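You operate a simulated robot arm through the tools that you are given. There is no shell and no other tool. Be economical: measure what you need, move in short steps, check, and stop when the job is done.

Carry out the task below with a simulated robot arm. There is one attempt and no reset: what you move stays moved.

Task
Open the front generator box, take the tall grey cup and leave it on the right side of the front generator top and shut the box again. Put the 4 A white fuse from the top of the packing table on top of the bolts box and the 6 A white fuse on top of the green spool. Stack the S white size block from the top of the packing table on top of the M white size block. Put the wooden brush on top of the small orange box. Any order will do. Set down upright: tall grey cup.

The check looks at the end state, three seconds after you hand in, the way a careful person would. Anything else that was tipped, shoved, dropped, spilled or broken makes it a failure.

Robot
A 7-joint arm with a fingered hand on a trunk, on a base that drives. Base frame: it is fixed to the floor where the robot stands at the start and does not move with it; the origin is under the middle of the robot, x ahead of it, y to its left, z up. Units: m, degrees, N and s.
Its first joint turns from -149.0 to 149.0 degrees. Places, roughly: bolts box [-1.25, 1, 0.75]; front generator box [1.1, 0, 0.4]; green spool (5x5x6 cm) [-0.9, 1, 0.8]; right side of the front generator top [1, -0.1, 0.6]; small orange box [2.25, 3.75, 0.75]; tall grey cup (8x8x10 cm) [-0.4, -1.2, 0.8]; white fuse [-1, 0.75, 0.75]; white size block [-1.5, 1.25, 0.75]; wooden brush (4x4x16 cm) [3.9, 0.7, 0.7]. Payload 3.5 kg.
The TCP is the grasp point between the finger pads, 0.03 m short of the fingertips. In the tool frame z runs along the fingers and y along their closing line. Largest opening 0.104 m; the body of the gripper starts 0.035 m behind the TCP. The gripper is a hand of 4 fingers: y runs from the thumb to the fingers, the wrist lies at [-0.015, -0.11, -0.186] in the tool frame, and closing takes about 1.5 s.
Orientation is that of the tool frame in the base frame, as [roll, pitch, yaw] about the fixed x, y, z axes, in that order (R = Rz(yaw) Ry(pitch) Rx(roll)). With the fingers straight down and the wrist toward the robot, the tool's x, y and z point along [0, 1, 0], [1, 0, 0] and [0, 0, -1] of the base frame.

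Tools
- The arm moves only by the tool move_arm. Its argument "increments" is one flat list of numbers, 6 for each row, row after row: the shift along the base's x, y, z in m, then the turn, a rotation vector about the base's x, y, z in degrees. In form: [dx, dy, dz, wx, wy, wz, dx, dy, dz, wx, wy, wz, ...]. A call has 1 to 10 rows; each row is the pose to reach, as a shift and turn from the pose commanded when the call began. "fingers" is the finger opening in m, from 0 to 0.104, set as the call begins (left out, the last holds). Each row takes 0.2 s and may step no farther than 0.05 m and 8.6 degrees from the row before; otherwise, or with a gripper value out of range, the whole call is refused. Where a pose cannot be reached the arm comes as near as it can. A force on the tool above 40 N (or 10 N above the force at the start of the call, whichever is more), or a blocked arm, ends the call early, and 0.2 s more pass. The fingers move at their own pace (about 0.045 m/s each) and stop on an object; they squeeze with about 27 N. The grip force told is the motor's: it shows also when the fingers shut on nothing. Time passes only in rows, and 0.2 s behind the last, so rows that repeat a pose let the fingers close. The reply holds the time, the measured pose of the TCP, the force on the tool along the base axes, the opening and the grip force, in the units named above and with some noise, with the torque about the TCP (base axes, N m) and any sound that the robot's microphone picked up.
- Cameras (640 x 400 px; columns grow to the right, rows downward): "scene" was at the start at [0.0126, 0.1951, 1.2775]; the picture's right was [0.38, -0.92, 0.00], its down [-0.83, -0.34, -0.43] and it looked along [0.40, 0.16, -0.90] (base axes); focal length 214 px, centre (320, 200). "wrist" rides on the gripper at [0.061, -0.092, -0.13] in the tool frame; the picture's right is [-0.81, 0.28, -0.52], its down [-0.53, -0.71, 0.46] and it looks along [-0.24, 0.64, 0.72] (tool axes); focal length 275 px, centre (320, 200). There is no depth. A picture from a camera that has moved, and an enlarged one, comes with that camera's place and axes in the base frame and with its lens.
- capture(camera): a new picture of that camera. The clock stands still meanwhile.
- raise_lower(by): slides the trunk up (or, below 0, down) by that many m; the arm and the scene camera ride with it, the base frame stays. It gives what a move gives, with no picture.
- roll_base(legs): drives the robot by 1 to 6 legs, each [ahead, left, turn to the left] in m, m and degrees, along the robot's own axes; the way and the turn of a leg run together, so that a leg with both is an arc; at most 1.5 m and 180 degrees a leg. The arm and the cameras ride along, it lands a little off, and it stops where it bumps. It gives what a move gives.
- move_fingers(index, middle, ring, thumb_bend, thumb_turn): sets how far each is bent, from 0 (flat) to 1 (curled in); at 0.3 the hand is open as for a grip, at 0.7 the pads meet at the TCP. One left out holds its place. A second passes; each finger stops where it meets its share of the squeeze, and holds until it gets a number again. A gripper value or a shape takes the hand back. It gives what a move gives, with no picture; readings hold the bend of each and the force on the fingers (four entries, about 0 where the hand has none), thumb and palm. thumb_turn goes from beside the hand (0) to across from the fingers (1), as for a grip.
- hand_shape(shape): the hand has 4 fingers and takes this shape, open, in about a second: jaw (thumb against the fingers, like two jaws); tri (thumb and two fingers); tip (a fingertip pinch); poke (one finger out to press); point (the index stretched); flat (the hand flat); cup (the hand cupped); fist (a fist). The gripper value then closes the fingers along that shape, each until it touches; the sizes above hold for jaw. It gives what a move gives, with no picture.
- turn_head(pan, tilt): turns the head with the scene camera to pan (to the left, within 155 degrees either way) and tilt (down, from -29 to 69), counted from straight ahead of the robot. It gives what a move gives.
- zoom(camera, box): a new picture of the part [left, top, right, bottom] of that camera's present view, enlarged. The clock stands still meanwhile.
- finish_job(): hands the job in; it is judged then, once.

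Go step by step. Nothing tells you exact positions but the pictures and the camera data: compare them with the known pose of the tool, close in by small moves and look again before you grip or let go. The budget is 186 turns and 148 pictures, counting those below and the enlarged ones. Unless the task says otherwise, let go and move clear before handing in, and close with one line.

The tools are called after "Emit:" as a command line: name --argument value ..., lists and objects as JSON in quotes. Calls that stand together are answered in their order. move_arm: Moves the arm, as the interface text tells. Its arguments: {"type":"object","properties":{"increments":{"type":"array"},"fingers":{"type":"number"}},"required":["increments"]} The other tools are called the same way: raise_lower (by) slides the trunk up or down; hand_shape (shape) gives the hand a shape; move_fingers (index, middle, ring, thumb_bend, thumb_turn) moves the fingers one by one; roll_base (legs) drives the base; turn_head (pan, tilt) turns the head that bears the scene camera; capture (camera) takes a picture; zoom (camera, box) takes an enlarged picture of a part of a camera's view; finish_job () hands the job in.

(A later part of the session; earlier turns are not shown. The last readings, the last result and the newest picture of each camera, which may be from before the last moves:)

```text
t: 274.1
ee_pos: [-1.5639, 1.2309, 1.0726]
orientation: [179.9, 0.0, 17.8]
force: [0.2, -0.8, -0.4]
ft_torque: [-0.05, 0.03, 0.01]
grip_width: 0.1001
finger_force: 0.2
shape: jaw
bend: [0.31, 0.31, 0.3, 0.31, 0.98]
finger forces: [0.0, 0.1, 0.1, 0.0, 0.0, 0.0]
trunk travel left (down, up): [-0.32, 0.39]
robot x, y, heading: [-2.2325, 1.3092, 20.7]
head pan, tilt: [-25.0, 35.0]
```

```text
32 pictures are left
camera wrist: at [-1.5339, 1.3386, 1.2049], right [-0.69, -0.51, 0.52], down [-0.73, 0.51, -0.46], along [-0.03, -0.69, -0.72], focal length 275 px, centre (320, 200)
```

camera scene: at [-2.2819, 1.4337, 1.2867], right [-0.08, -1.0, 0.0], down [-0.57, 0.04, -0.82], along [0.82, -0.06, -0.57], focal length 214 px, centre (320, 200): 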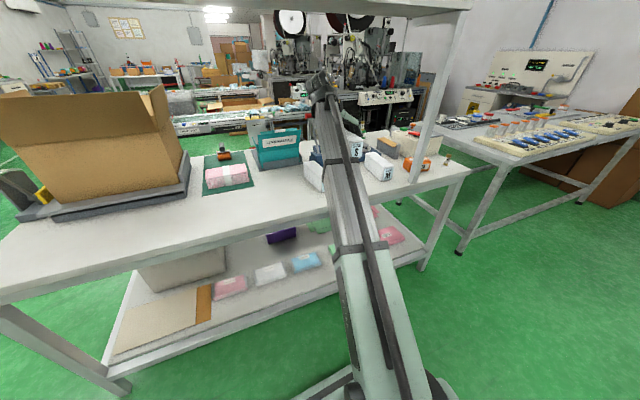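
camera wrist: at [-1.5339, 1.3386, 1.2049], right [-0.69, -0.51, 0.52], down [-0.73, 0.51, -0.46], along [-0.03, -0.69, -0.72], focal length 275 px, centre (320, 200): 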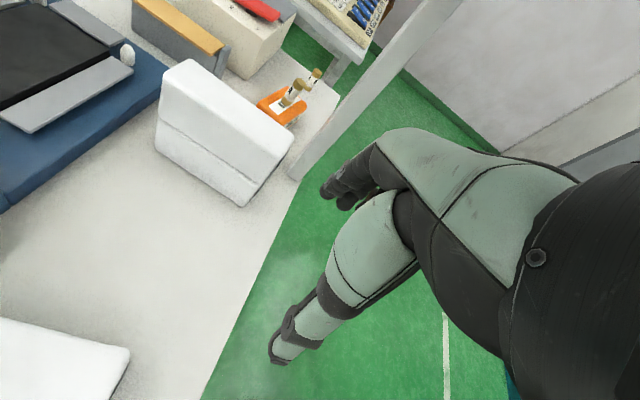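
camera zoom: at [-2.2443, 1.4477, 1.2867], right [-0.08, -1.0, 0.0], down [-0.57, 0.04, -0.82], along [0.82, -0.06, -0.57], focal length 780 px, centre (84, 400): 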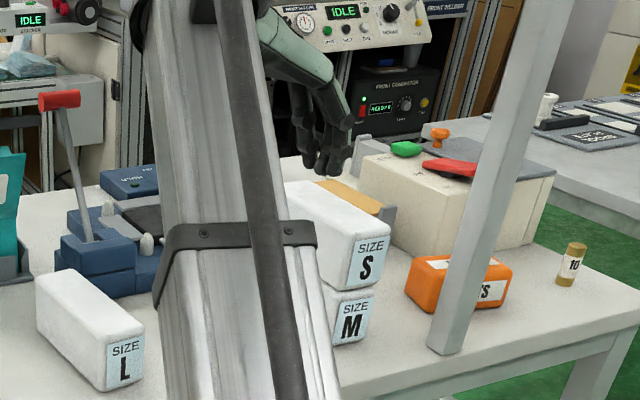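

The S block is on M. Next I'll back out, drive around to the open area, and look towards the orange box and brush.

Emit:
roll_base --legs '[[-0.25, 0, -2], [0, 0.8, 0], [0, 0.8, 0], [1.0, 0, 0], [0.95, 0, 0]]'

Emit:
raise_lower --by 0.38

Emit:
turn_head --pan -5 --tilt 25

Emit:
capture --camera "scene"

```text
t: 292.9
ee_pos: [-0.5113, 3.3088, 1.0732]
orientation: [179.9, 0.1, 16.6]
force: [-0.6, -1.0, 0.1]
ft_torque: [-0.04, 0.04, -0.01]
grip_width: 0.1002
finger_force: 0.1
shape: jaw
bend: [0.31, 0.31, 0.3, 0.31, 0.98]
finger forces: [0.1, 0.0, 0.0, 0.0, 0.1, 0.1]
trunk travel left (down, up): [-0.32, 0.39]
robot x, y, heading: [-1.1834, 3.3991, 19.6]
head pan, tilt: [-25.0, 35.0]
```

```text
t: 296.6
ee_pos: [-0.5119, 3.3083, 1.4535]
orientation: [180.0, 0.0, 16.7]
force: [-0.1, 0.6, 0.8]
ft_torque: [0.03, 0.01, 0.03]
grip_width: 0.1003
finger_force: 0.1
shape: jaw
bend: [0.31, 0.31, 0.3, 0.31, 0.98]
finger forces: [0.0, 0.0, 0.0, 0.1, 0.0, 0.0]
trunk travel left (down, up): [-0.7, 0.01]
robot x, y, heading: [-1.1788, 3.4019, 19.6]
head pan, tilt: [-25.0, 35.0]
```

```text
t: 297.4
ee_pos: [-0.5119, 3.3071, 1.4536]
orientation: [179.9, 0.0, 16.6]
force: [-0.1, 0.0, 0.0]
ft_torque: [0.02, 0.0, 0.01]
grip_width: 0.1005
finger_force: 0.0
shape: jaw
bend: [0.31, 0.31, 0.3, 0.31, 0.98]
finger forces: [0.0, 0.0, 0.0, 0.0, 0.0, 0.0]
trunk travel left (down, up): [-0.7, 0.01]
robot x, y, heading: [-1.1763, 3.397, 19.2]
head pan, tilt: [-5.0, 25.0]
```

```text
31 pictures are left
camera scene: at [-1.1863, 3.5702, 1.6824], right [0.25, -0.97, 0.0], down [-0.41, -0.1, -0.91], along [0.88, 0.22, -0.42], focal length 214 px, centre (320, 200)
```

scene: 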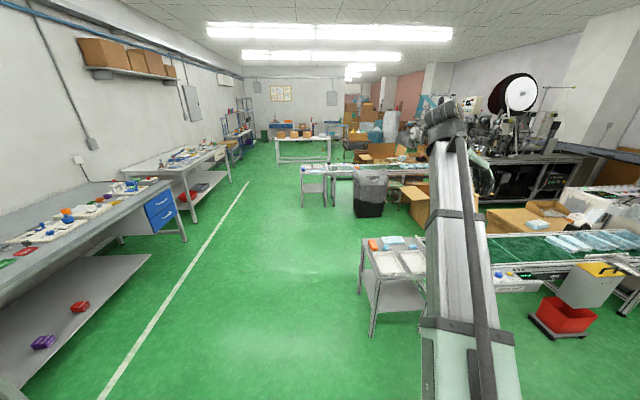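

Emit:
zoom --camera "scene" --box '[290, 130, 450, 230]'

Emit:
zoom --camera "scene" --box '[450, 100, 640, 230]'

```text
4.00 times, centred on (370, 180) of scene
camera zoom: at [-1.1863, 3.5702, 1.6824], right [0.25, -0.97, 0.0], down [-0.41, -0.1, -0.91], along [0.88, 0.22, -0.42], focal length 858 px, centre (120, 280)
```

zoom: 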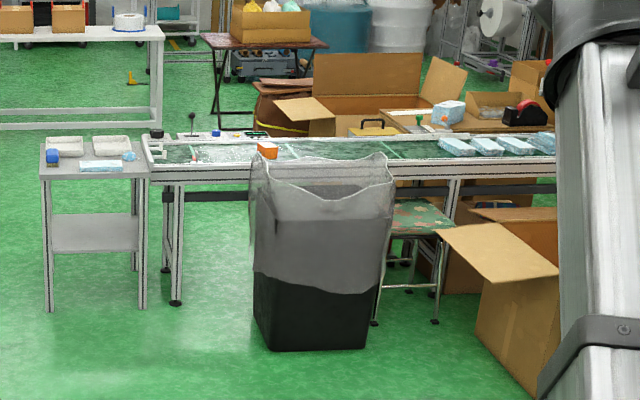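

```text
3.08 times, centred on (545, 165) of scene
camera zoom: at [-1.1863, 3.5702, 1.6824], right [0.25, -0.97, 0.0], down [-0.41, -0.1, -0.91], along [0.88, 0.22, -0.42], focal length 660 px, centre (-372, 308)
```

zoom: 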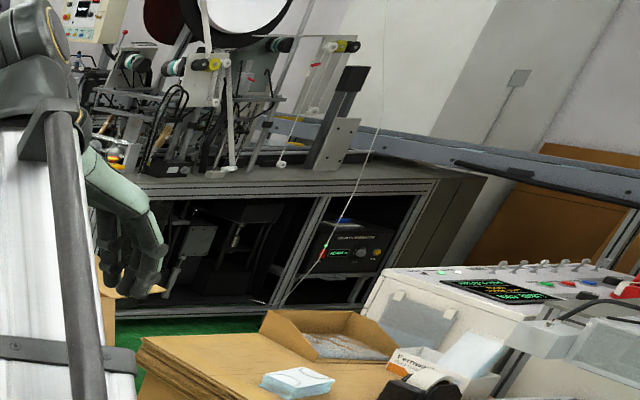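

Emit:
roll_base --legs '[[0, 0.95, 0], [1.4, 0, 0], [1.4, 0, 0], [1.1, 0, 0]]'

Emit:
turn_head --pan -70 --tilt 22

Emit:
capture --camera "scene"

```text
t: 320.7
ee_pos: [2.885, 5.3756, 1.4522]
orientation: [179.9, 0.0, 14.7]
force: [0.4, -0.5, 0.7]
ft_torque: [0.02, 0.01, -0.03]
grip_width: 0.1
finger_force: 0.2
shape: jaw
bend: [0.31, 0.31, 0.3, 0.31, 0.98]
finger forces: [0.0, 0.0, 0.1, 0.0, 0.0, 0.0]
trunk travel left (down, up): [-0.7, 0.01]
robot x, y, heading: [2.2209, 5.4895, 17.2]
head pan, tilt: [-5.0, 25.0]
```

```text
t: 322.1
ee_pos: [2.8838, 5.3748, 1.4542]
orientation: [179.8, 0.0, 14.7]
force: [-0.8, -0.4, 0.2]
ft_torque: [0.0, -0.03, -0.02]
grip_width: 0.1001
finger_force: 0.0
shape: jaw
bend: [0.31, 0.31, 0.3, 0.31, 0.98]
finger forces: [0.0, 0.1, 0.0, 0.0, 0.0, 0.0]
trunk travel left (down, up): [-0.7, 0.01]
robot x, y, heading: [2.2246, 5.4892, 17.2]
head pan, tilt: [-70.0, 22.0]
```

```text
28 pictures are left
camera scene: at [2.1859, 5.5662, 1.6873], right [-0.79, -0.61, 0.0], down [-0.23, 0.3, -0.93], along [0.56, -0.74, -0.37], focal length 214 px, centre (320, 200)
```

scene: 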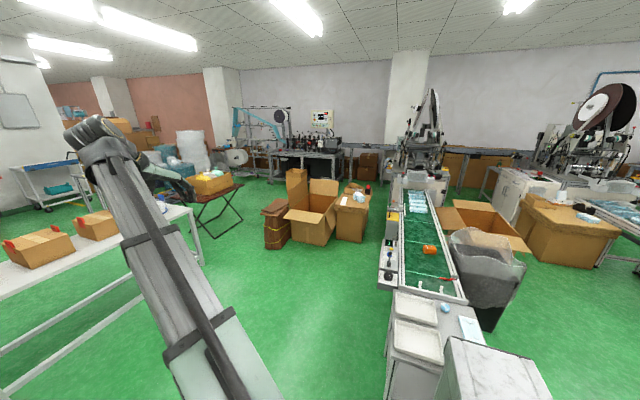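

Emit:
zoom --camera "scene" --box '[280, 110, 480, 240]'

```text
3.08 times, centred on (380, 175) of scene
camera zoom: at [2.1859, 5.5662, 1.6873], right [-0.79, -0.61, 0.0], down [-0.23, 0.3, -0.93], along [0.56, -0.74, -0.37], focal length 660 px, centre (135, 277)
```

zoom: 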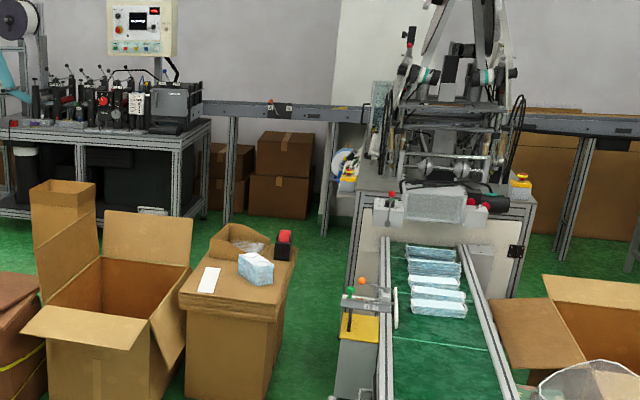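

Emit:
zoom --camera "scene" --box '[360, 130, 410, 195]'

```text
6.15 times, centred on (385, 162) of scene
camera zoom: at [2.1859, 5.5662, 1.6873], right [-0.79, -0.61, 0.0], down [-0.23, 0.3, -0.93], along [0.56, -0.74, -0.37], focal length 1320 px, centre (-80, 431)
```

zoom: 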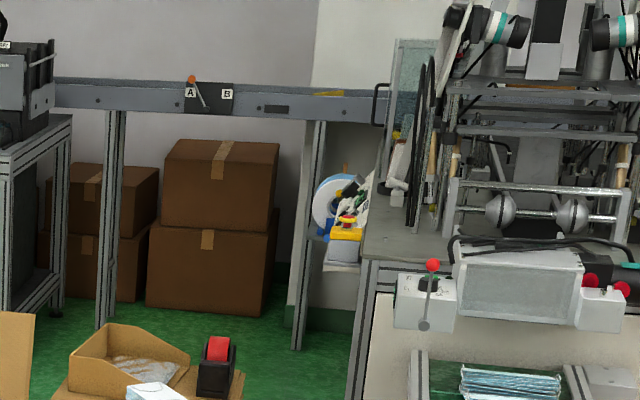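

Emit:
roll_base --legs '[[1.0, -0.2, 0], [0, 0, -88.5]]'

Emit:
turn_head --pan 8 --tilt 30

Emit:
capture --camera "scene"

```text
t: 331.1
ee_pos: [3.1395, 4.9289, 1.4538]
orientation: [179.9, 0.0, -74.0]
force: [-0.4, -0.3, -0.2]
ft_torque: [-0.02, 0.0, 0.0]
grip_width: 0.0999
finger_force: 0.1
shape: jaw
bend: [0.31, 0.31, 0.3, 0.31, 0.98]
finger forces: [0.1, 0.0, 0.1, 0.0, 0.1, 0.1]
trunk travel left (down, up): [-0.7, 0.01]
robot x, y, heading: [3.2381, 5.5917, -71.4]
head pan, tilt: [-70.0, 22.0]
```

```text
t: 332.6
ee_pos: [3.1378, 4.9282, 1.4539]
orientation: [179.9, 0.1, -74.0]
force: [0.4, 0.7, -0.3]
ft_torque: [-0.01, -0.01, -0.01]
grip_width: 0.1003
finger_force: 0.1
shape: jaw
bend: [0.31, 0.31, 0.3, 0.31, 0.98]
finger forces: [0.0, 0.0, 0.0, 0.0, 0.1, 0.0]
trunk travel left (down, up): [-0.7, 0.01]
robot x, y, heading: [3.2378, 5.5925, -71.4]
head pan, tilt: [8.0, 30.0]
```

```text
25 pictures are left
camera scene: at [3.4249, 5.612, 1.6745], right [-0.89, -0.45, 0.0], down [-0.22, 0.45, -0.87], along [0.39, -0.77, -0.5], focal length 214 px, centre (320, 200)
```

scene: 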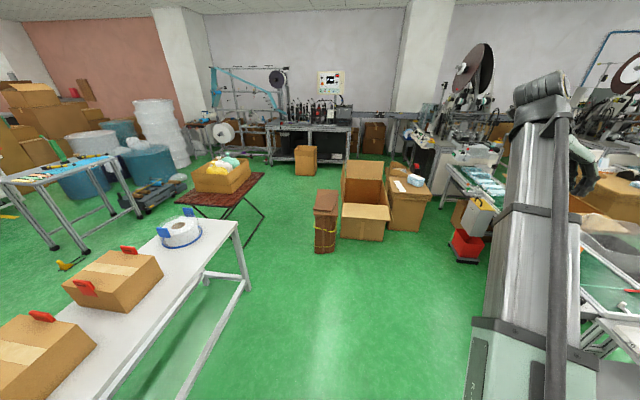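

Emit:
roll_base --legs '[[1.06, 0.29, 0]]'

Emit:
turn_head --pan 10 --tilt 50

Emit:
capture --camera "scene"

```text
t: 338.3
ee_pos: [3.7325, 4.0135, 1.454]
orientation: [179.9, -0.1, -75.2]
force: [0.4, -0.5, -0.4]
ft_torque: [-0.01, 0.01, 0.0]
grip_width: 0.1001
finger_force: 0.0
shape: jaw
bend: [0.31, 0.31, 0.3, 0.31, 0.98]
finger forces: [0.0, 0.0, 0.1, 0.0, 0.0, 0.0]
trunk travel left (down, up): [-0.7, 0.01]
robot x, y, heading: [3.8448, 4.674, -72.7]
head pan, tilt: [8.0, 30.0]
```

```text
t: 339.1
ee_pos: [3.7324, 4.0148, 1.4531]
orientation: [179.9, 0.0, -75.2]
force: [0.3, -0.4, -0.6]
ft_torque: [-0.01, 0.01, 0.01]
grip_width: 0.0998
finger_force: 0.1
shape: jaw
bend: [0.31, 0.31, 0.3, 0.31, 0.98]
finger forces: [0.0, 0.0, 0.0, 0.1, 0.0, 0.1]
trunk travel left (down, up): [-0.7, 0.01]
robot x, y, heading: [3.8456, 4.6786, -72.3]
head pan, tilt: [10.0, 50.0]
```

```text
24 pictures are left
camera scene: at [4.0301, 4.7041, 1.6451], right [-0.89, -0.46, 0.0], down [-0.35, 0.68, -0.64], along [0.3, -0.57, -0.77], focal length 214 px, centre (320, 200)
```

scene: 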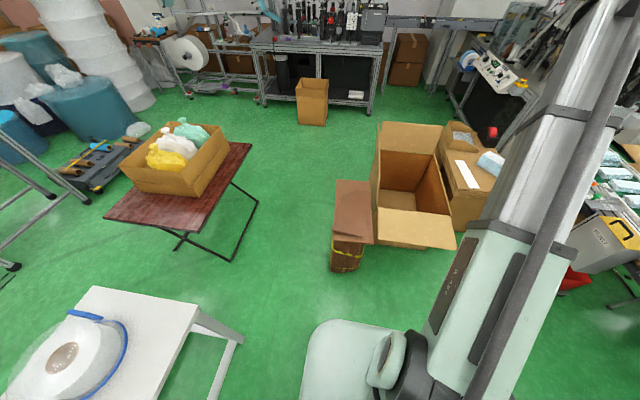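

Emit:
roll_base --legs '[[0, 0, 48]]'

Emit:
roll_base --legs '[[0.8, 0, 0]]'

```text
t: 341.7
ee_pos: [4.2612, 4.1501, 1.4532]
orientation: [179.9, -0.1, -27.2]
force: [0.2, 0.5, 0.2]
ft_torque: [0.04, -0.05, 0.0]
grip_width: 0.1001
finger_force: 0.2
shape: jaw
bend: [0.31, 0.31, 0.3, 0.31, 0.98]
finger forces: [0.1, 0.0, 0.0, 0.1, 0.0, 0.0]
trunk travel left (down, up): [-0.7, 0.01]
robot x, y, heading: [3.8463, 4.6766, -24.5]
head pan, tilt: [10.0, 50.0]
```

```text
t: 345.9
ee_pos: [4.9981, 3.834, 1.4535]
orientation: [179.8, 0.0, -26.1]
force: [0.7, 0.3, -0.1]
ft_torque: [-0.01, 0.03, -0.02]
grip_width: 0.1001
finger_force: 0.0
shape: jaw
bend: [0.31, 0.31, 0.3, 0.31, 0.98]
finger forces: [0.1, 0.0, 0.0, 0.0, 0.1, 0.1]
trunk travel left (down, up): [-0.7, 0.01]
robot x, y, heading: [4.5692, 4.357, -23.3]
head pan, tilt: [10.0, 50.0]
```

Emit:
roll_base --legs '[[0, 0, -48]]'

Emit:
roll_base --legs '[[1.2, 0, 0]]'

Emit:
turn_head --pan -50 --tilt 30

Emit:
capture --camera "scene"

```text
t: 348.5
ee_pos: [4.4776, 3.6893, 1.4541]
orientation: [179.9, 0.0, -73.7]
force: [-0.3, -1.2, 1.0]
ft_torque: [0.04, 0.0, 0.02]
grip_width: 0.1001
finger_force: 0.1
shape: jaw
bend: [0.31, 0.31, 0.3, 0.31, 0.98]
finger forces: [0.0, 0.0, 0.0, 0.0, 0.1, 0.1]
trunk travel left (down, up): [-0.7, 0.01]
robot x, y, heading: [4.571, 4.3516, -71.2]
head pan, tilt: [10.0, 50.0]
```

```text
t: 354.6
ee_pos: [4.8673, 2.5496, 1.4546]
orientation: [179.9, 0.0, -73.8]
force: [0.8, 0.6, -0.2]
ft_torque: [0.0, -0.01, -0.02]
grip_width: 0.1002
finger_force: 0.1
shape: jaw
bend: [0.31, 0.31, 0.3, 0.31, 0.98]
finger forces: [0.1, 0.1, 0.0, 0.0, 0.0, 0.0]
trunk travel left (down, up): [-0.7, 0.01]
robot x, y, heading: [4.965, 3.212, -71.1]
head pan, tilt: [10.0, 50.0]
```

```text
t: 355.9
ee_pos: [4.8675, 2.5497, 1.4526]
orientation: [179.8, 0.0, -73.7]
force: [0.5, 0.0, 0.7]
ft_torque: [-0.03, 0.01, 0.01]
grip_width: 0.1002
finger_force: 0.0
shape: jaw
bend: [0.31, 0.31, 0.3, 0.31, 0.98]
finger forces: [0.0, 0.0, 0.0, 0.1, 0.0, 0.1]
trunk travel left (down, up): [-0.7, 0.01]
robot x, y, heading: [4.9685, 3.2151, -71.2]
head pan, tilt: [-50.0, 30.0]
```

```text
23 pictures are left
camera scene: at [5.065, 3.2372, 1.6745], right [-0.86, 0.52, 0.0], down [0.26, 0.43, -0.87], along [-0.45, -0.74, -0.5], focal length 214 px, centre (320, 200)
```

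scene: 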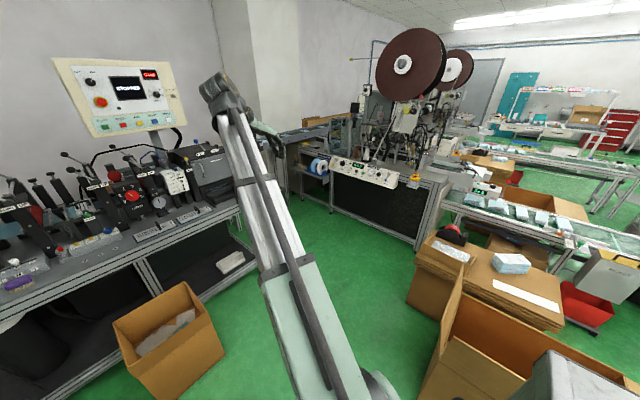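

Emit:
zoom --camera "scene" --box '[265, 100, 435, 220]'

```text
3.33 times, centred on (350, 160) of scene
camera zoom: at [5.065, 3.2372, 1.6745], right [-0.86, 0.52, 0.0], down [0.26, 0.43, -0.87], along [-0.45, -0.74, -0.5], focal length 715 px, centre (220, 333)
```

zoom: 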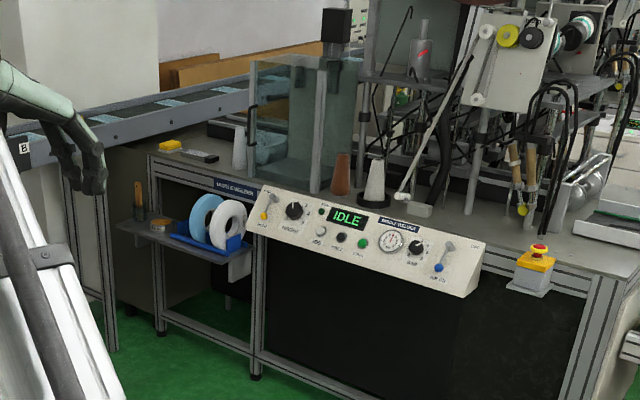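

The wooden brush stands upright on a small side shelf of the middle welder. I'll turn diagonally and drive closer.

Emit:
roll_base --legs '[[0, 0, -45]]'

Emit:
roll_base --legs '[[0.63, -0.06, 0], [1.21, 0.156, 0]]'

Emit:
turn_head --pan 0 --tilt 40

Emit:
capture --camera "scene"

Emit:
capture --camera "wrist"

```text
t: 358.4
ee_pos: [4.4281, 2.8103, 1.4537]
orientation: [180.0, -0.1, -118.5]
force: [0.6, -0.8, -0.8]
ft_torque: [0.01, -0.02, 0.02]
grip_width: 0.0999
finger_force: 0.1
shape: jaw
bend: [0.31, 0.31, 0.3, 0.31, 0.98]
finger forces: [0.1, 0.0, 0.1, 0.0, 0.1, 0.0]
trunk travel left (down, up): [-0.7, 0.01]
robot x, y, heading: [4.968, 3.2161, -115.8]
head pan, tilt: [-50.0, 30.0]
```

```text
t: 367.7
ee_pos: [3.7058, 1.1185, 1.4531]
orientation: [179.8, 0.1, -118.9]
force: [-0.8, -0.5, -0.2]
ft_torque: [0.04, 0.0, -0.02]
grip_width: 0.1
finger_force: 0.1
shape: jaw
bend: [0.31, 0.31, 0.3, 0.31, 0.98]
finger forces: [0.0, 0.0, 0.0, 0.1, 0.1, 0.0]
trunk travel left (down, up): [-0.7, 0.01]
robot x, y, heading: [4.2427, 1.5188, -116.2]
head pan, tilt: [-50.0, 30.0]
```

```text
t: 368.8
ee_pos: [3.7055, 1.1198, 1.4543]
orientation: [179.9, -0.1, -118.8]
force: [-0.5, 0.2, 0.1]
ft_torque: [0.02, 0.02, 0.01]
grip_width: 0.1
finger_force: 0.1
shape: jaw
bend: [0.31, 0.31, 0.3, 0.31, 0.98]
finger forces: [0.0, 0.0, 0.1, 0.1, 0.0, 0.0]
trunk travel left (down, up): [-0.7, 0.01]
robot x, y, heading: [4.2416, 1.5215, -116.3]
head pan, tilt: [0.0, 40.0]
```

```text
21 pictures are left
camera scene: at [4.3802, 1.41, 1.6592], right [-0.9, 0.44, 0.0], down [0.28, 0.58, -0.77], along [-0.34, -0.69, -0.64], focal length 214 px, centre (320, 200)
```

scene: 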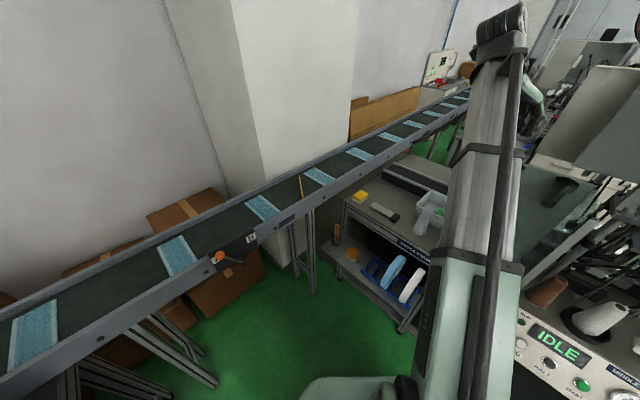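

```text
20 pictures are left
camera wrist: at [3.7559, 1.021, 1.5851], right [0.15, 0.84, 0.52], down [0.88, 0.12, -0.46], along [-0.45, 0.53, -0.72], focal length 275 px, centre (320, 200)
```

wrist: 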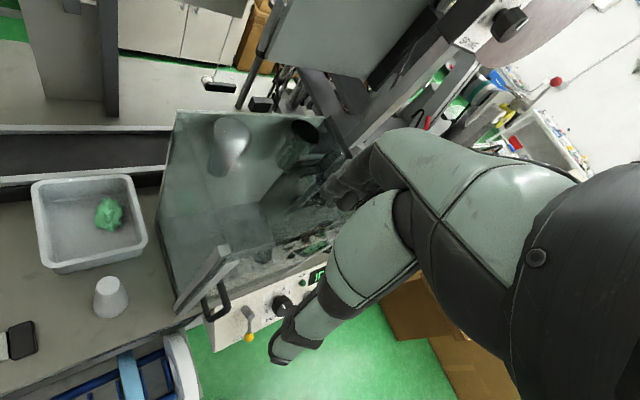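

Emit:
zoom --camera "scene" --box '[290, 180, 450, 310]'

```text
3.08 times, centred on (370, 245) of scene
camera zoom: at [4.3802, 1.41, 1.6592], right [-0.9, 0.44, 0.0], down [0.28, 0.58, -0.77], along [-0.34, -0.69, -0.64], focal length 660 px, centre (166, 62)
```

zoom: 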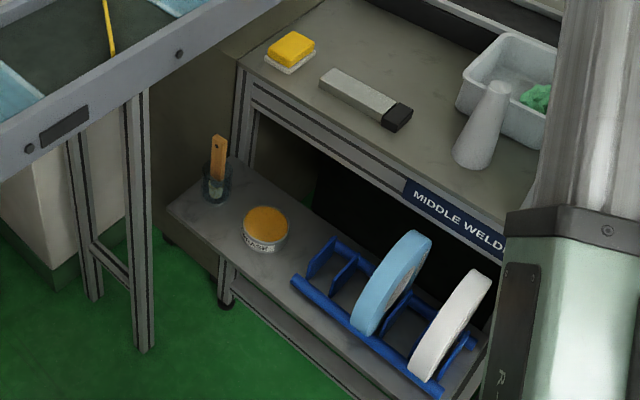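

Emit:
move_arm --increments '[0.024, -0.037, 0, 0, 0, 8.5, 0.048, -0.075, 0, 0, 0, 17, 0.072, -0.112, 0, 0, 0, 25.5, 0.096, -0.15, 0, 0, 0, 34, 0.12, -0.187, 0, 0, 0, 42.5, 0.144, -0.225, 0, 0, 0, 51, 0.168, -0.262, 0, 0, 0, 59.5, 0.192, -0.3, 0, 0, 0, 68, 0.216, -0.337, 0, 0, 0, 76.5, 0.24, -0.375, 0, 0, 0, 85]' --fingers 0.08

Emit:
raise_lower --by -0.4

Emit:
capture --camera "wrist"

```text
t: 371.0
ee_pos: [3.9425, 0.7431, 1.4542]
orientation: [179.8, 0.1, -33.7]
force: [0.1, -0.3, 0.0]
ft_torque: [-0.02, 0.0, 0.02]
grip_width: 0.0804
finger_force: 0.1
shape: jaw
bend: [0.27, 0.35, 0.32, 0.52, 0.99]
finger forces: [0.0, 0.0, 0.1, 0.1, 0.0, 0.0]
trunk travel left (down, up): [-0.7, 0.01]
robot x, y, heading: [4.2442, 1.5204, -116.4]
head pan, tilt: [0.0, 40.0]
```

```text
t: 374.9
ee_pos: [3.9435, 0.7435, 1.0524]
orientation: [179.9, 0.0, -33.9]
force: [0.7, 0.1, 0.8]
ft_torque: [0.02, 0.0, -0.01]
grip_width: 0.0801
finger_force: 0.1
shape: jaw
bend: [0.27, 0.35, 0.32, 0.52, 0.99]
finger forces: [0.0, 0.0, 0.1, 0.1, 0.1, 0.0]
trunk travel left (down, up): [-0.3, 0.41]
robot x, y, heading: [4.2446, 1.5197, -116.2]
head pan, tilt: [0.0, 40.0]
```

```text
18 pictures are left
camera wrist: at [4.0454, 0.7858, 1.1851], right [-0.83, 0.23, 0.52], down [-0.04, 0.89, -0.46], along [-0.56, -0.4, -0.72], focal length 275 px, centre (320, 200)
```

wrist: 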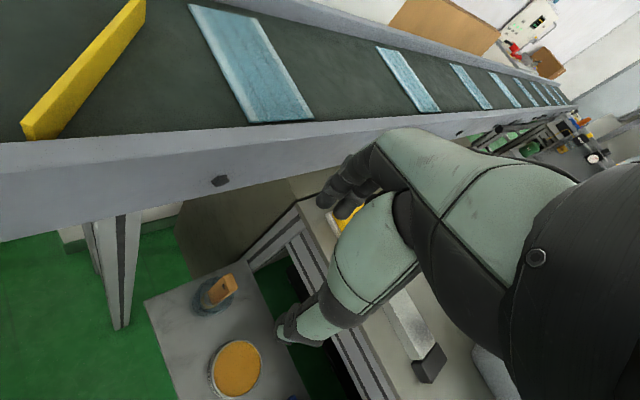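

Emit:
move_arm --increments '[-0.007, 0.016, 0, 0, 0, -7.5, -0.014, 0.032, 0, 0, 0, -15, -0.021, 0.048, 0, 0, 0, -22.5, -0.028, 0.064, 0, 0, 0, -30, -0.0345, 0.078, 0, 0, 0, -37.4]'

Emit:
move_arm --increments '[0, 0, -0.018, -6.63, -2.24, 0, 0, 0, -0.036, -13.26, -4.48, 0, 0, 0, -0.054, -19.9, -6.7, 0, 0, 0, -0.072, -26.5, -9, 0, 0, 0, -0.09, -33.15, -11.2, 0]'

Emit:
capture --camera "wrist"

```text
t: 376.1
ee_pos: [3.9083, 0.8215, 1.053]
orientation: [179.8, 0.0, -71.5]
force: [0.4, -0.3, -0.1]
ft_torque: [-0.04, 0.02, -0.01]
grip_width: 0.0804
finger_force: 0.1
shape: jaw
bend: [0.27, 0.35, 0.32, 0.52, 0.99]
finger forces: [0.0, 0.1, 0.1, 0.0, 0.0, 0.0]
trunk travel left (down, up): [-0.3, 0.41]
robot x, y, heading: [4.2463, 1.5195, -116.2]
head pan, tilt: [0.0, 40.0]
```

```text
t: 377.3
ee_pos: [3.9077, 0.8202, 0.9636]
orientation: [179.9, -35.0, -71.3]
force: [0.5, 1.1, -0.2]
ft_torque: [0.03, -0.01, 0.01]
grip_width: 0.08
finger_force: 0.1
shape: jaw
bend: [0.27, 0.35, 0.32, 0.52, 0.99]
finger forces: [0.1, 0.0, 0.1, 0.0, 0.0, 0.0]
trunk travel left (down, up): [-0.3, 0.41]
robot x, y, heading: [4.2416, 1.5199, -116.1]
head pan, tilt: [0.0, 40.0]
```

```text
17 pictures are left
camera wrist: at [3.9876, 0.8743, 1.1067], right [-0.57, 0.82, -0.04], down [0.62, 0.39, -0.68], along [-0.54, -0.41, -0.73], focal length 275 px, centre (320, 200)
```

wrist: 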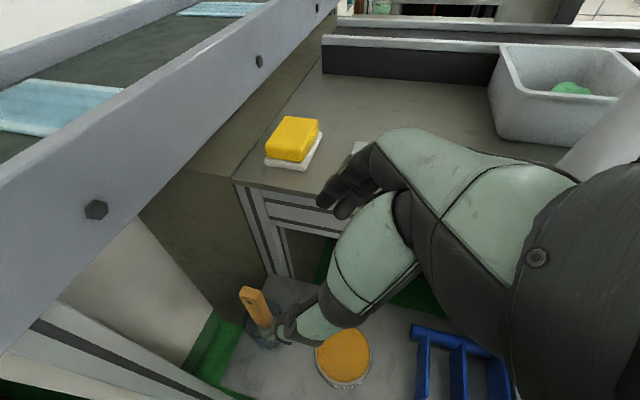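

Emit:
move_arm --increments '[0.007, -0.022, -0.04, 0, 0, 0, 0.013, -0.045, -0.075, 0, 0, 0, 0.019, -0.068, -0.115, 0, 0, 0]'

Emit:
zoom --camera "wrist" --box '[160, 160, 440, 380]'

```text
t: 378.1
ee_pos: [3.9267, 0.7521, 0.85]
orientation: [179.9, -35.0, -71.4]
force: [-0.4, -0.7, -0.4]
ft_torque: [-0.03, 0.02, 0.0]
grip_width: 0.0803
finger_force: 0.0
shape: jaw
bend: [0.27, 0.35, 0.32, 0.52, 0.99]
finger forces: [0.0, 0.0, 0.0, 0.1, 0.1, 0.0]
trunk travel left (down, up): [-0.3, 0.41]
robot x, y, heading: [4.2435, 1.5221, -116.1]
head pan, tilt: [0.0, 40.0]
```

```text
1.82 times, centred on (300, 270) of wrist
camera zoom: at [4.0066, 0.8049, 0.9936], right [-0.57, 0.82, -0.04], down [0.62, 0.39, -0.68], along [-0.54, -0.41, -0.73], focal length 500 px, centre (356, 73)
```

zoom: 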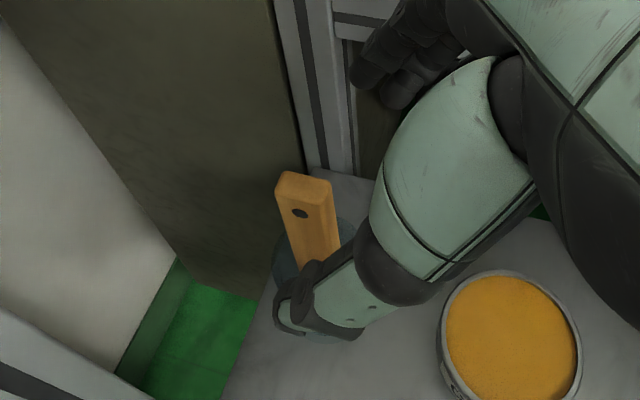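

Emit:
move_arm --increments '[0.005, -0.01, -0.018, 0, 0, 0, 0.009, -0.02, -0.037, 0, 0, 0, 0.013, -0.029, -0.053, 0, 0, 0]'

Emit:
zoom --camera "wrist" --box '[160, 160, 440, 380]'

```text
t: 378.9
ee_pos: [3.9397, 0.7248, 0.7941]
orientation: [180.0, -35.0, -71.4]
force: [0.3, 0.7, 0.0]
ft_torque: [-0.01, -0.02, 0.04]
grip_width: 0.0802
finger_force: 0.0
shape: jaw
bend: [0.27, 0.35, 0.32, 0.52, 0.99]
finger forces: [0.0, 0.0, 0.2, 0.0, 0.0, 0.0]
trunk travel left (down, up): [-0.3, 0.41]
robot x, y, heading: [4.2421, 1.5197, -116.1]
head pan, tilt: [0.0, 40.0]
```

```text
1.82 times, centred on (300, 270) of wrist
camera zoom: at [4.0199, 0.7769, 0.9374], right [-0.57, 0.82, -0.04], down [0.62, 0.39, -0.68], along [-0.54, -0.41, -0.73], focal length 500 px, centre (356, 73)
```

zoom: 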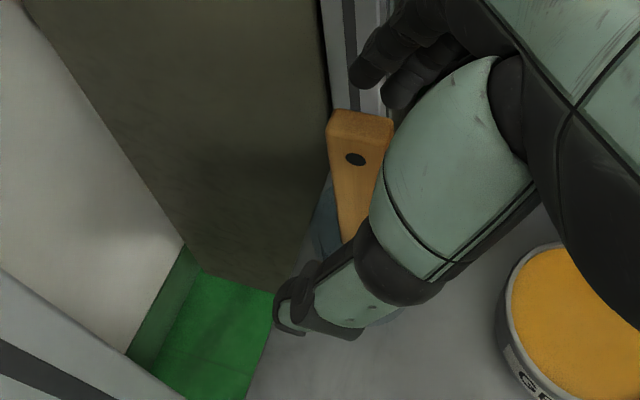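

Emit:
move_arm --increments '[0, 0, 0, 0, 0, 0, 0, 0, 0, 0, 0, 0, 0, 0, 0, 0, 0, 0, 0, 0, 0, 0, 0, 0, 0, 0, 0, 0, 0, 0, 0, 0, 0, 0, 0, 0, 0, 0, 0, 0, 0, 0]' --fingers 0

Emit:
zoom --camera "wrist" --box '[160, 160, 440, 380]'

```text
t: 380.5
ee_pos: [3.9412, 0.7237, 0.795]
orientation: [179.7, -35.1, -71.3]
force: [0.7, -0.7, 6.5]
ft_torque: [-0.07, -0.06, 0.0]
grip_width: 0.0062
finger_force: 27.1
shape: jaw
bend: [0.71, 0.65, 0.7, 0.74, 1.0]
finger forces: [14.9, 7.6, 0.0, 0.0, 22.7, 0.0]
trunk travel left (down, up): [-0.3, 0.41]
robot x, y, heading: [4.2442, 1.521, -116.3]
head pan, tilt: [0.0, 40.0]
```

```text
1.82 times, centred on (300, 270) of wrist
camera zoom: at [4.0201, 0.7773, 0.938], right [-0.57, 0.82, -0.04], down [0.62, 0.39, -0.68], along [-0.54, -0.41, -0.73], focal length 500 px, centre (356, 73)
```

zoom: 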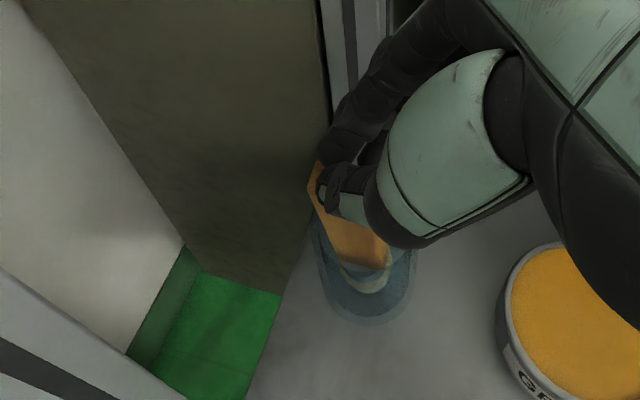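

Emit:
move_arm --increments '[0, 0, 0.01, 0, 0, 0, 0, 0, 0.02, 0, 0, 0, 0, 0, 0.03, 0, 0, 0, 0, 0, 0.04, 0, 0, 0]'

Emit:
zoom --camera "wrist" --box '[160, 160, 440, 380]'

```text
t: 381.5
ee_pos: [3.941, 0.7241, 0.8352]
orientation: [180.0, -35.0, -71.4]
force: [-0.2, -0.2, -0.2]
ft_torque: [0.0, -0.01, -0.01]
grip_width: 0.0058
finger_force: 26.9
shape: jaw
bend: [0.71, 0.65, 0.7, 0.74, 1.0]
finger forces: [12.1, 8.3, 0.0, 0.0, 21.9, 0.1]
trunk travel left (down, up): [-0.3, 0.41]
robot x, y, heading: [4.242, 1.5191, -116.2]
head pan, tilt: [0.0, 40.0]
```

```text
1.82 times, centred on (300, 270) of wrist
camera zoom: at [4.0209, 0.7775, 0.9782], right [-0.57, 0.82, -0.04], down [0.62, 0.39, -0.68], along [-0.54, -0.41, -0.73], focal length 500 px, centre (356, 73)
```

zoom: 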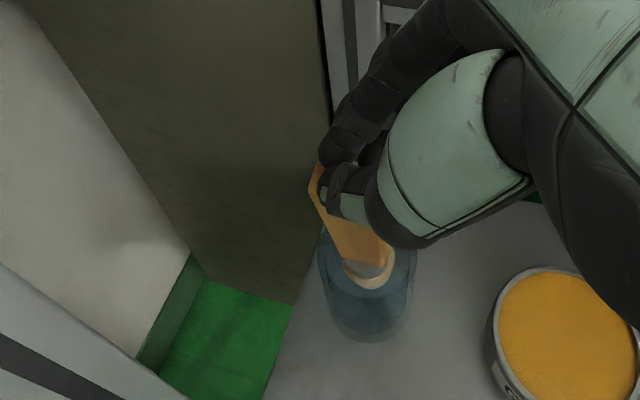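

Emit:
move_arm --increments '[0, 0, 0.02, 0, 0, 0, 0, 0, 0.04, 0, 0, 0, 0, 0, 0.06, 0, 0, 0, 0, 0, 0.08, 0, 0, 0, 0, 0, 0.11, 0, 0, 0, 0, 0, 0.14, 0, 0, 0, -0.01, 0.03, 0.16, 0, 0, 0]'

Emit:
capture --camera "wrist"

Emit:
zoom --camera "scene" --box '[290, 120, 450, 250]'

```text
t: 383.1
ee_pos: [3.9315, 0.7538, 0.9964]
orientation: [179.9, -35.0, -71.3]
force: [-0.2, 0.0, -0.6]
ft_torque: [0.01, -0.02, -0.01]
grip_width: 0.006
finger_force: 26.9
shape: jaw
bend: [0.71, 0.65, 0.7, 0.74, 1.0]
finger forces: [11.5, 8.5, 0.0, 0.1, 21.7, 0.0]
trunk travel left (down, up): [-0.3, 0.41]
robot x, y, heading: [4.2466, 1.5197, -116.2]
head pan, tilt: [0.0, 40.0]
```

```text
12 pictures are left
camera wrist: at [4.0112, 0.806, 1.1392], right [-0.57, 0.82, -0.04], down [0.62, 0.39, -0.68], along [-0.54, -0.41, -0.73], focal length 275 px, centre (320, 200)
```

wrist: 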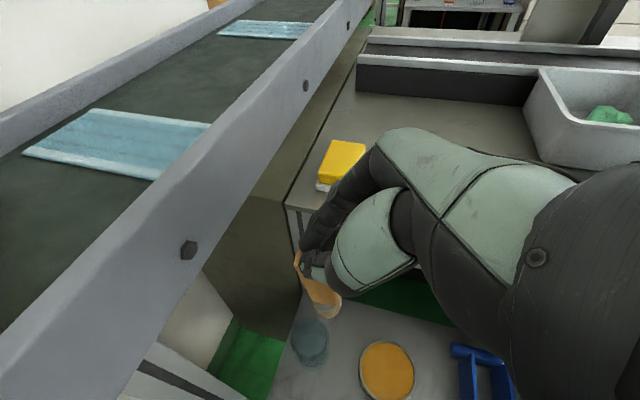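

```text
3.08 times, centred on (370, 185) of scene
camera zoom: at [4.3804, 1.4097, 1.2591], right [-0.9, 0.44, 0.0], down [0.28, 0.58, -0.77], along [-0.34, -0.69, -0.64], focal length 660 px, centre (166, 246)
```

zoom: 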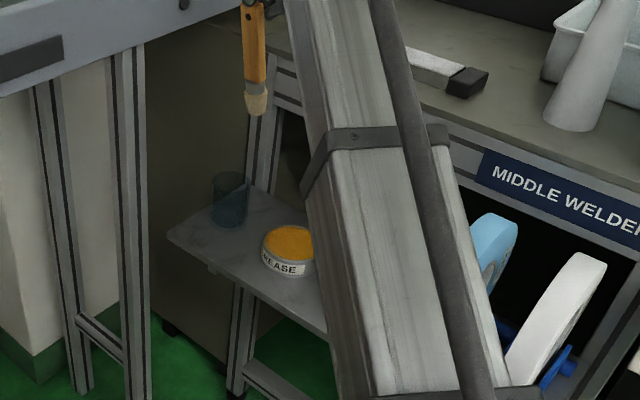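

Brush is out and the jar is still standing. I'll retract, level the hand, raise, and retrace the route towards the orange box on the conveyor.

Emit:
move_arm --increments '[0.0, 0.03, 0.02, 0, 0, 0, 0.013, 0.062, 0.03, 6.63, 2.24, 0, 0.026, 0.094, 0.04, 13.26, 4.48, 0, 0.039, 0.126, 0.05, 19.9, 6.7, 0, 0.052, 0.142, 0.05, 26.5, 9, 0, 0.065, 0.157, 0.05, 33.15, 11.2, 0]'

Emit:
raise_lower --by 0.39

Emit:
roll_base --legs '[[-1.21, -0.156, 0]]'

Emit:
roll_base --legs '[[-0.63, 0.06, 0]]'

```text
t: 384.5
ee_pos: [3.9953, 0.9125, 1.0468]
orientation: [180.0, 0.0, -71.3]
force: [0.2, 0.0, -0.1]
ft_torque: [0.0, -0.01, -0.02]
grip_width: 0.0057
finger_force: 26.7
shape: jaw
bend: [0.71, 0.65, 0.7, 0.74, 1.0]
finger forces: [11.4, 8.5, 0.1, 0.0, 21.6, 0.0]
trunk travel left (down, up): [-0.3, 0.41]
robot x, y, heading: [4.2437, 1.5167, -116.3]
head pan, tilt: [0.0, 40.0]
```

```text
t: 388.2
ee_pos: [3.9961, 0.9115, 1.436]
orientation: [179.9, 0.0, -71.2]
force: [0.1, -0.3, -1.2]
ft_torque: [-0.02, 0.02, -0.02]
grip_width: 0.0055
finger_force: 27.1
shape: jaw
bend: [0.71, 0.65, 0.7, 0.74, 1.0]
finger forces: [11.4, 8.5, 0.1, 0.0, 21.7, 0.0]
trunk travel left (down, up): [-0.69, 0.02]
robot x, y, heading: [4.2438, 1.52, -116.2]
head pan, tilt: [0.0, 40.0]
```

```text
t: 394.3
ee_pos: [4.3842, 2.053, 1.4366]
orientation: [179.9, -0.1, -69.5]
force: [0.2, -0.3, -0.1]
ft_torque: [0.01, -0.02, 0.01]
grip_width: 0.0058
finger_force: 26.7
shape: jaw
bend: [0.71, 0.65, 0.7, 0.74, 1.0]
finger forces: [11.4, 8.5, 0.0, 0.0, 21.7, 0.0]
trunk travel left (down, up): [-0.69, 0.02]
robot x, y, heading: [4.616, 2.671, -114.4]
head pan, tilt: [0.0, 40.0]
```

```text
t: 397.9
ee_pos: [4.7035, 2.6028, 1.4357]
orientation: [179.8, 0.0, -69.1]
force: [0.6, -0.1, -0.5]
ft_torque: [-0.03, 0.01, -0.01]
grip_width: 0.0059
finger_force: 27.5
shape: jaw
bend: [0.71, 0.65, 0.7, 0.74, 1.0]
finger forces: [11.4, 8.4, 0.1, 0.0, 21.7, 0.1]
trunk travel left (down, up): [-0.69, 0.02]
robot x, y, heading: [4.9248, 3.2188, -113.8]
head pan, tilt: [0.0, 40.0]
```

Emit:
roll_base --legs '[[0, 0, 42.6]]'

Emit:
roll_base --legs '[[-1.19, 0.035, 0]]'

```text
t: 400.3
ee_pos: [5.1879, 2.6162, 1.4352]
orientation: [179.8, 0.0, -25.9]
force: [-0.5, 0.4, -0.7]
ft_torque: [0.0, -0.03, -0.02]
grip_width: 0.0057
finger_force: 26.7
shape: jaw
bend: [0.71, 0.65, 0.7, 0.74, 1.0]
finger forces: [11.4, 8.4, 0.1, 0.0, 21.6, 0.0]
trunk travel left (down, up): [-0.69, 0.02]
robot x, y, heading: [4.9312, 3.2188, -70.9]
head pan, tilt: [0.0, 40.0]
```

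```text
t: 406.1
ee_pos: [4.8403, 3.7134, 1.4362]
orientation: [179.9, -0.1, -25.4]
force: [-0.3, -0.1, -0.3]
ft_torque: [-0.03, -0.03, -0.02]
grip_width: 0.0056
finger_force: 27.1
shape: jaw
bend: [0.71, 0.65, 0.7, 0.74, 1.0]
finger forces: [11.4, 8.5, 0.0, 0.1, 21.7, 0.1]
trunk travel left (down, up): [-0.69, 0.02]
robot x, y, heading: [4.5767, 4.313, -70.3]
head pan, tilt: [0.0, 40.0]
```

Emit:
roll_base --legs '[[-0.05, 0, 0], [0, 0, 46.5]]'

Emit:
roll_base --legs '[[-0.8, 0, 0]]'

```text
t: 409.2
ee_pos: [5.1806, 4.1488, 1.4364]
orientation: [179.9, 0.0, 22.0]
force: [-0.2, -1.0, 0.1]
ft_torque: [0.05, -0.05, 0.02]
grip_width: 0.0058
finger_force: 26.7
shape: jaw
bend: [0.71, 0.65, 0.7, 0.74, 1.0]
finger forces: [11.4, 8.1, 0.1, 0.1, 21.1, 0.0]
trunk travel left (down, up): [-0.69, 0.02]
robot x, y, heading: [4.5581, 4.3632, -22.9]
head pan, tilt: [0.0, 40.0]
```

```text
t: 413.5
ee_pos: [4.4477, 4.4549, 1.4356]
orientation: [179.9, 0.0, 21.5]
force: [0.2, -0.1, -0.3]
ft_torque: [-0.01, -0.01, -0.02]
grip_width: 0.0056
finger_force: 26.8
shape: jaw
bend: [0.71, 0.65, 0.7, 0.74, 1.0]
finger forces: [11.5, 8.1, 0.1, 0.0, 21.0, 0.0]
trunk travel left (down, up): [-0.69, 0.02]
robot x, y, heading: [3.8334, 4.6738, -22.9]
head pan, tilt: [0.0, 40.0]
```

Emit:
roll_base --legs '[[0, 0, -138.4], [0.83, 0.22, 0]]'

Emit:
turn_head --pan 5 --tilt 45

Emit:
capture --camera "scene"

```text
t: 423.8
ee_pos: [2.4746, 3.9784, 1.437]
orientation: [179.9, 0.0, -118.2]
force: [-0.5, 0.0, 0.0]
ft_torque: [0.0, -0.02, 0.02]
grip_width: 0.0054
finger_force: 27.2
shape: jaw
bend: [0.71, 0.65, 0.7, 0.74, 1.0]
finger forces: [11.3, 7.8, 0.0, 0.0, 20.0, 0.0]
trunk travel left (down, up): [-0.69, 0.02]
robot x, y, heading: [3.0848, 4.2096, -163.1]
head pan, tilt: [0.0, 40.0]
```

```text
t: 424.5
ee_pos: [2.4731, 3.9793, 1.4358]
orientation: [180.0, 0.0, -118.2]
force: [0.5, -0.3, -1.2]
ft_torque: [-0.04, -0.03, -0.01]
grip_width: 0.0054
finger_force: 26.9
shape: jaw
bend: [0.71, 0.65, 0.7, 0.74, 1.0]
finger forces: [11.2, 7.8, 0.0, 0.0, 19.9, 0.1]
trunk travel left (down, up): [-0.69, 0.02]
robot x, y, heading: [3.0888, 4.207, -163.2]
head pan, tilt: [5.0, 45.0]
```

```text
10 pictures are left
camera scene: at [3.1051, 4.0349, 1.6419], right [-0.37, 0.93, 0.0], down [0.66, 0.26, -0.71], along [-0.66, -0.26, -0.71], focal length 214 px, centre (320, 200)
```

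scene: 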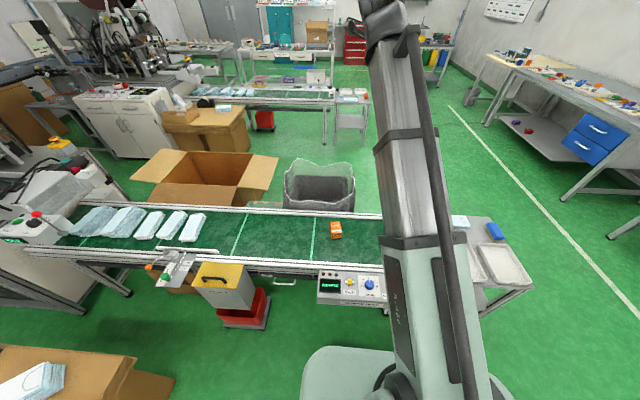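

Emit:
zoom --camera "scene" --box '[305, 205, 375, 255]'

```text
8.00 times, centred on (340, 230) of scene
camera zoom: at [3.1051, 4.0349, 1.6419], right [-0.37, 0.93, 0.0], down [0.66, 0.26, -0.71], along [-0.66, -0.26, -0.71], focal length 1716 px, centre (160, -40)
```

zoom: 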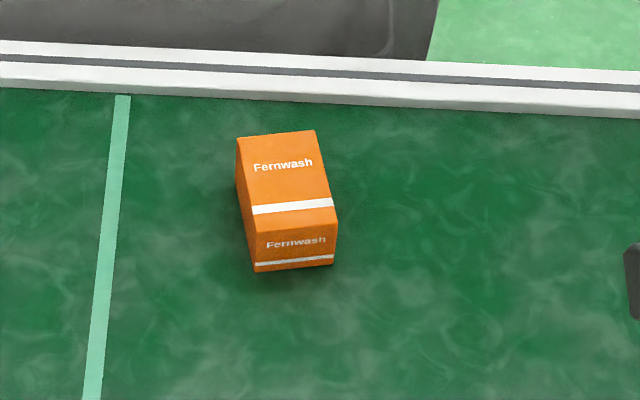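

Emit:
move_arm --increments '[-0.004, -0.041, 0, 0, 0, 7.8, -0.008, -0.082, 0, 0, 0, 15.6, -0.012, -0.123, 0, 0, 0, 23.4, -0.016, -0.164, 0, 0, 0, 31.3, -0.019, -0.205, 0, 0, 0, 39.1, -0.022, -0.246, 0, 0, 0, 46.9]'

Emit:
raise_lower --by -0.4

Emit:
move_arm --increments '[0, 0, 0, 7.3, 2.47, 0, 0, 0, 0, 14.6, 4.9, 0, 0, 0, 0, 21.9, 7.4, 0, 0, 0, 0, 29.2, 9.9, 0, 0, 0, 0, 36.5, 12.3, 0, 0, 0, 0, 43.6, 14.8, 0]'

Emit:
capture --camera "scene"

```text
t: 425.9
ee_pos: [2.4522, 3.7299, 1.4352]
orientation: [179.8, 0.0, -71.1]
force: [-0.1, 0.1, 0.1]
ft_torque: [-0.03, -0.01, -0.01]
grip_width: 0.0053
finger_force: 27.3
shape: jaw
bend: [0.71, 0.65, 0.7, 0.74, 1.0]
finger forces: [11.2, 7.8, 0.0, 0.1, 20.0, 0.1]
trunk travel left (down, up): [-0.69, 0.02]
robot x, y, heading: [3.0857, 4.212, -162.7]
head pan, tilt: [5.0, 45.0]
```

```text
t: 429.7
ee_pos: [2.4528, 3.7319, 1.0345]
orientation: [179.8, 0.0, -71.2]
force: [-0.5, -0.3, -0.2]
ft_torque: [0.0, -0.04, 0.01]
grip_width: 0.0053
finger_force: 27.2
shape: jaw
bend: [0.71, 0.65, 0.7, 0.74, 1.0]
finger forces: [11.2, 7.8, 0.0, 0.1, 20.1, 0.0]
trunk travel left (down, up): [-0.29, 0.42]
robot x, y, heading: [3.0869, 4.2134, -163.1]
head pan, tilt: [5.0, 45.0]
```

```text
t: 431.1
ee_pos: [2.4503, 3.7318, 1.0355]
orientation: [179.9, 46.2, -71.1]
force: [-0.5, 0.6, -0.3]
ft_torque: [-0.09, -0.01, -0.02]
grip_width: 0.0054
finger_force: 27.4
shape: jaw
bend: [0.71, 0.65, 0.7, 0.74, 1.0]
finger forces: [11.6, 7.7, 0.0, 0.1, 20.7, 0.1]
trunk travel left (down, up): [-0.29, 0.42]
robot x, y, heading: [3.0875, 4.2133, -162.9]
head pan, tilt: [5.0, 45.0]
```

```text
8 pictures are left
camera scene: at [3.1052, 4.035, 1.2419], right [-0.37, 0.93, 0.0], down [0.66, 0.26, -0.71], along [-0.66, -0.27, -0.71], focal length 214 px, centre (320, 200)
```

scene: 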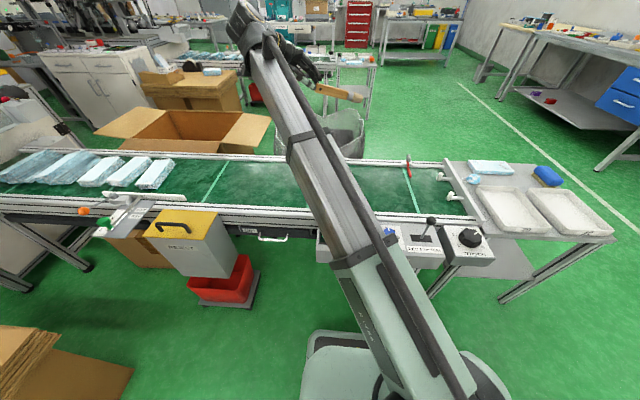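

Emit:
move_arm --increments '[-0.01, 0.005, -0.04, 7.1, 2.4, 0, -0.02, 0.01, -0.08, 7.1, 2.4, 0, -0.03, 0.015, -0.125, 7.1, 2.4, 0, -0.036, 0.018, -0.17, 7.1, 2.4, 0, -0.042, 0.021, -0.215, 7.1, 2.4, 0, -0.042, 0.021, -0.245, 7.1, 2.4, 0]'

Emit:
zoom --camera "scene" --box '[250, 90, 410, 220]'

Emit:
capture --camera "wrist"

```text
t: 432.5
ee_pos: [2.4111, 3.7525, 0.7879]
orientation: [-180.0, 53.4, -71.1]
force: [0.1, 0.6, -0.9]
ft_torque: [-0.05, -0.02, -0.01]
grip_width: 0.0051
finger_force: 26.9
shape: jaw
bend: [0.71, 0.65, 0.7, 0.74, 1.0]
finger forces: [12.2, 7.5, 0.0, 0.0, 20.2, 0.0]
trunk travel left (down, up): [-0.29, 0.42]
robot x, y, heading: [3.0863, 4.2164, -163.0]
head pan, tilt: [5.0, 45.0]
```

```text
3.08 times, centred on (330, 155) of scene
camera zoom: at [3.1052, 4.0349, 1.2419], right [-0.37, 0.93, 0.0], down [0.66, 0.27, -0.71], along [-0.66, -0.27, -0.71], focal length 660 px, centre (289, 338)
```

zoom: 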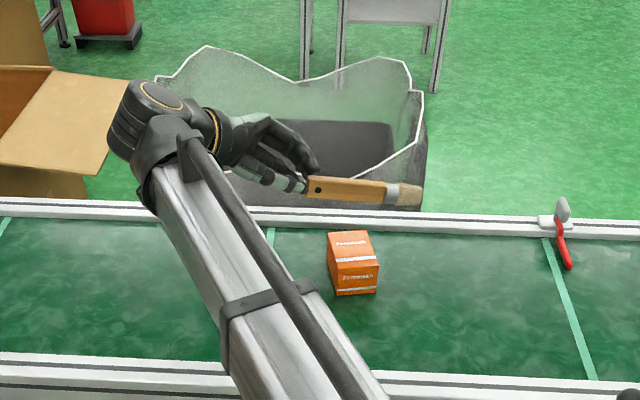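

```text
6 pictures are left
camera wrist: at [2.5436, 3.6484, 0.8175], right [-0.28, -0.03, 0.96], down [0.45, 0.88, 0.16], along [-0.85, 0.48, -0.23], focal length 275 px, centre (320, 200)
```

wrist: 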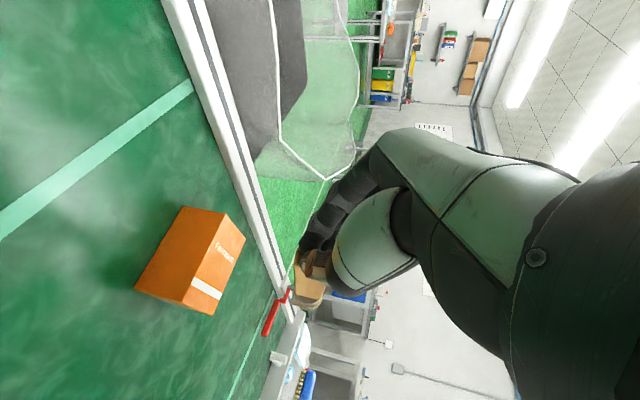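

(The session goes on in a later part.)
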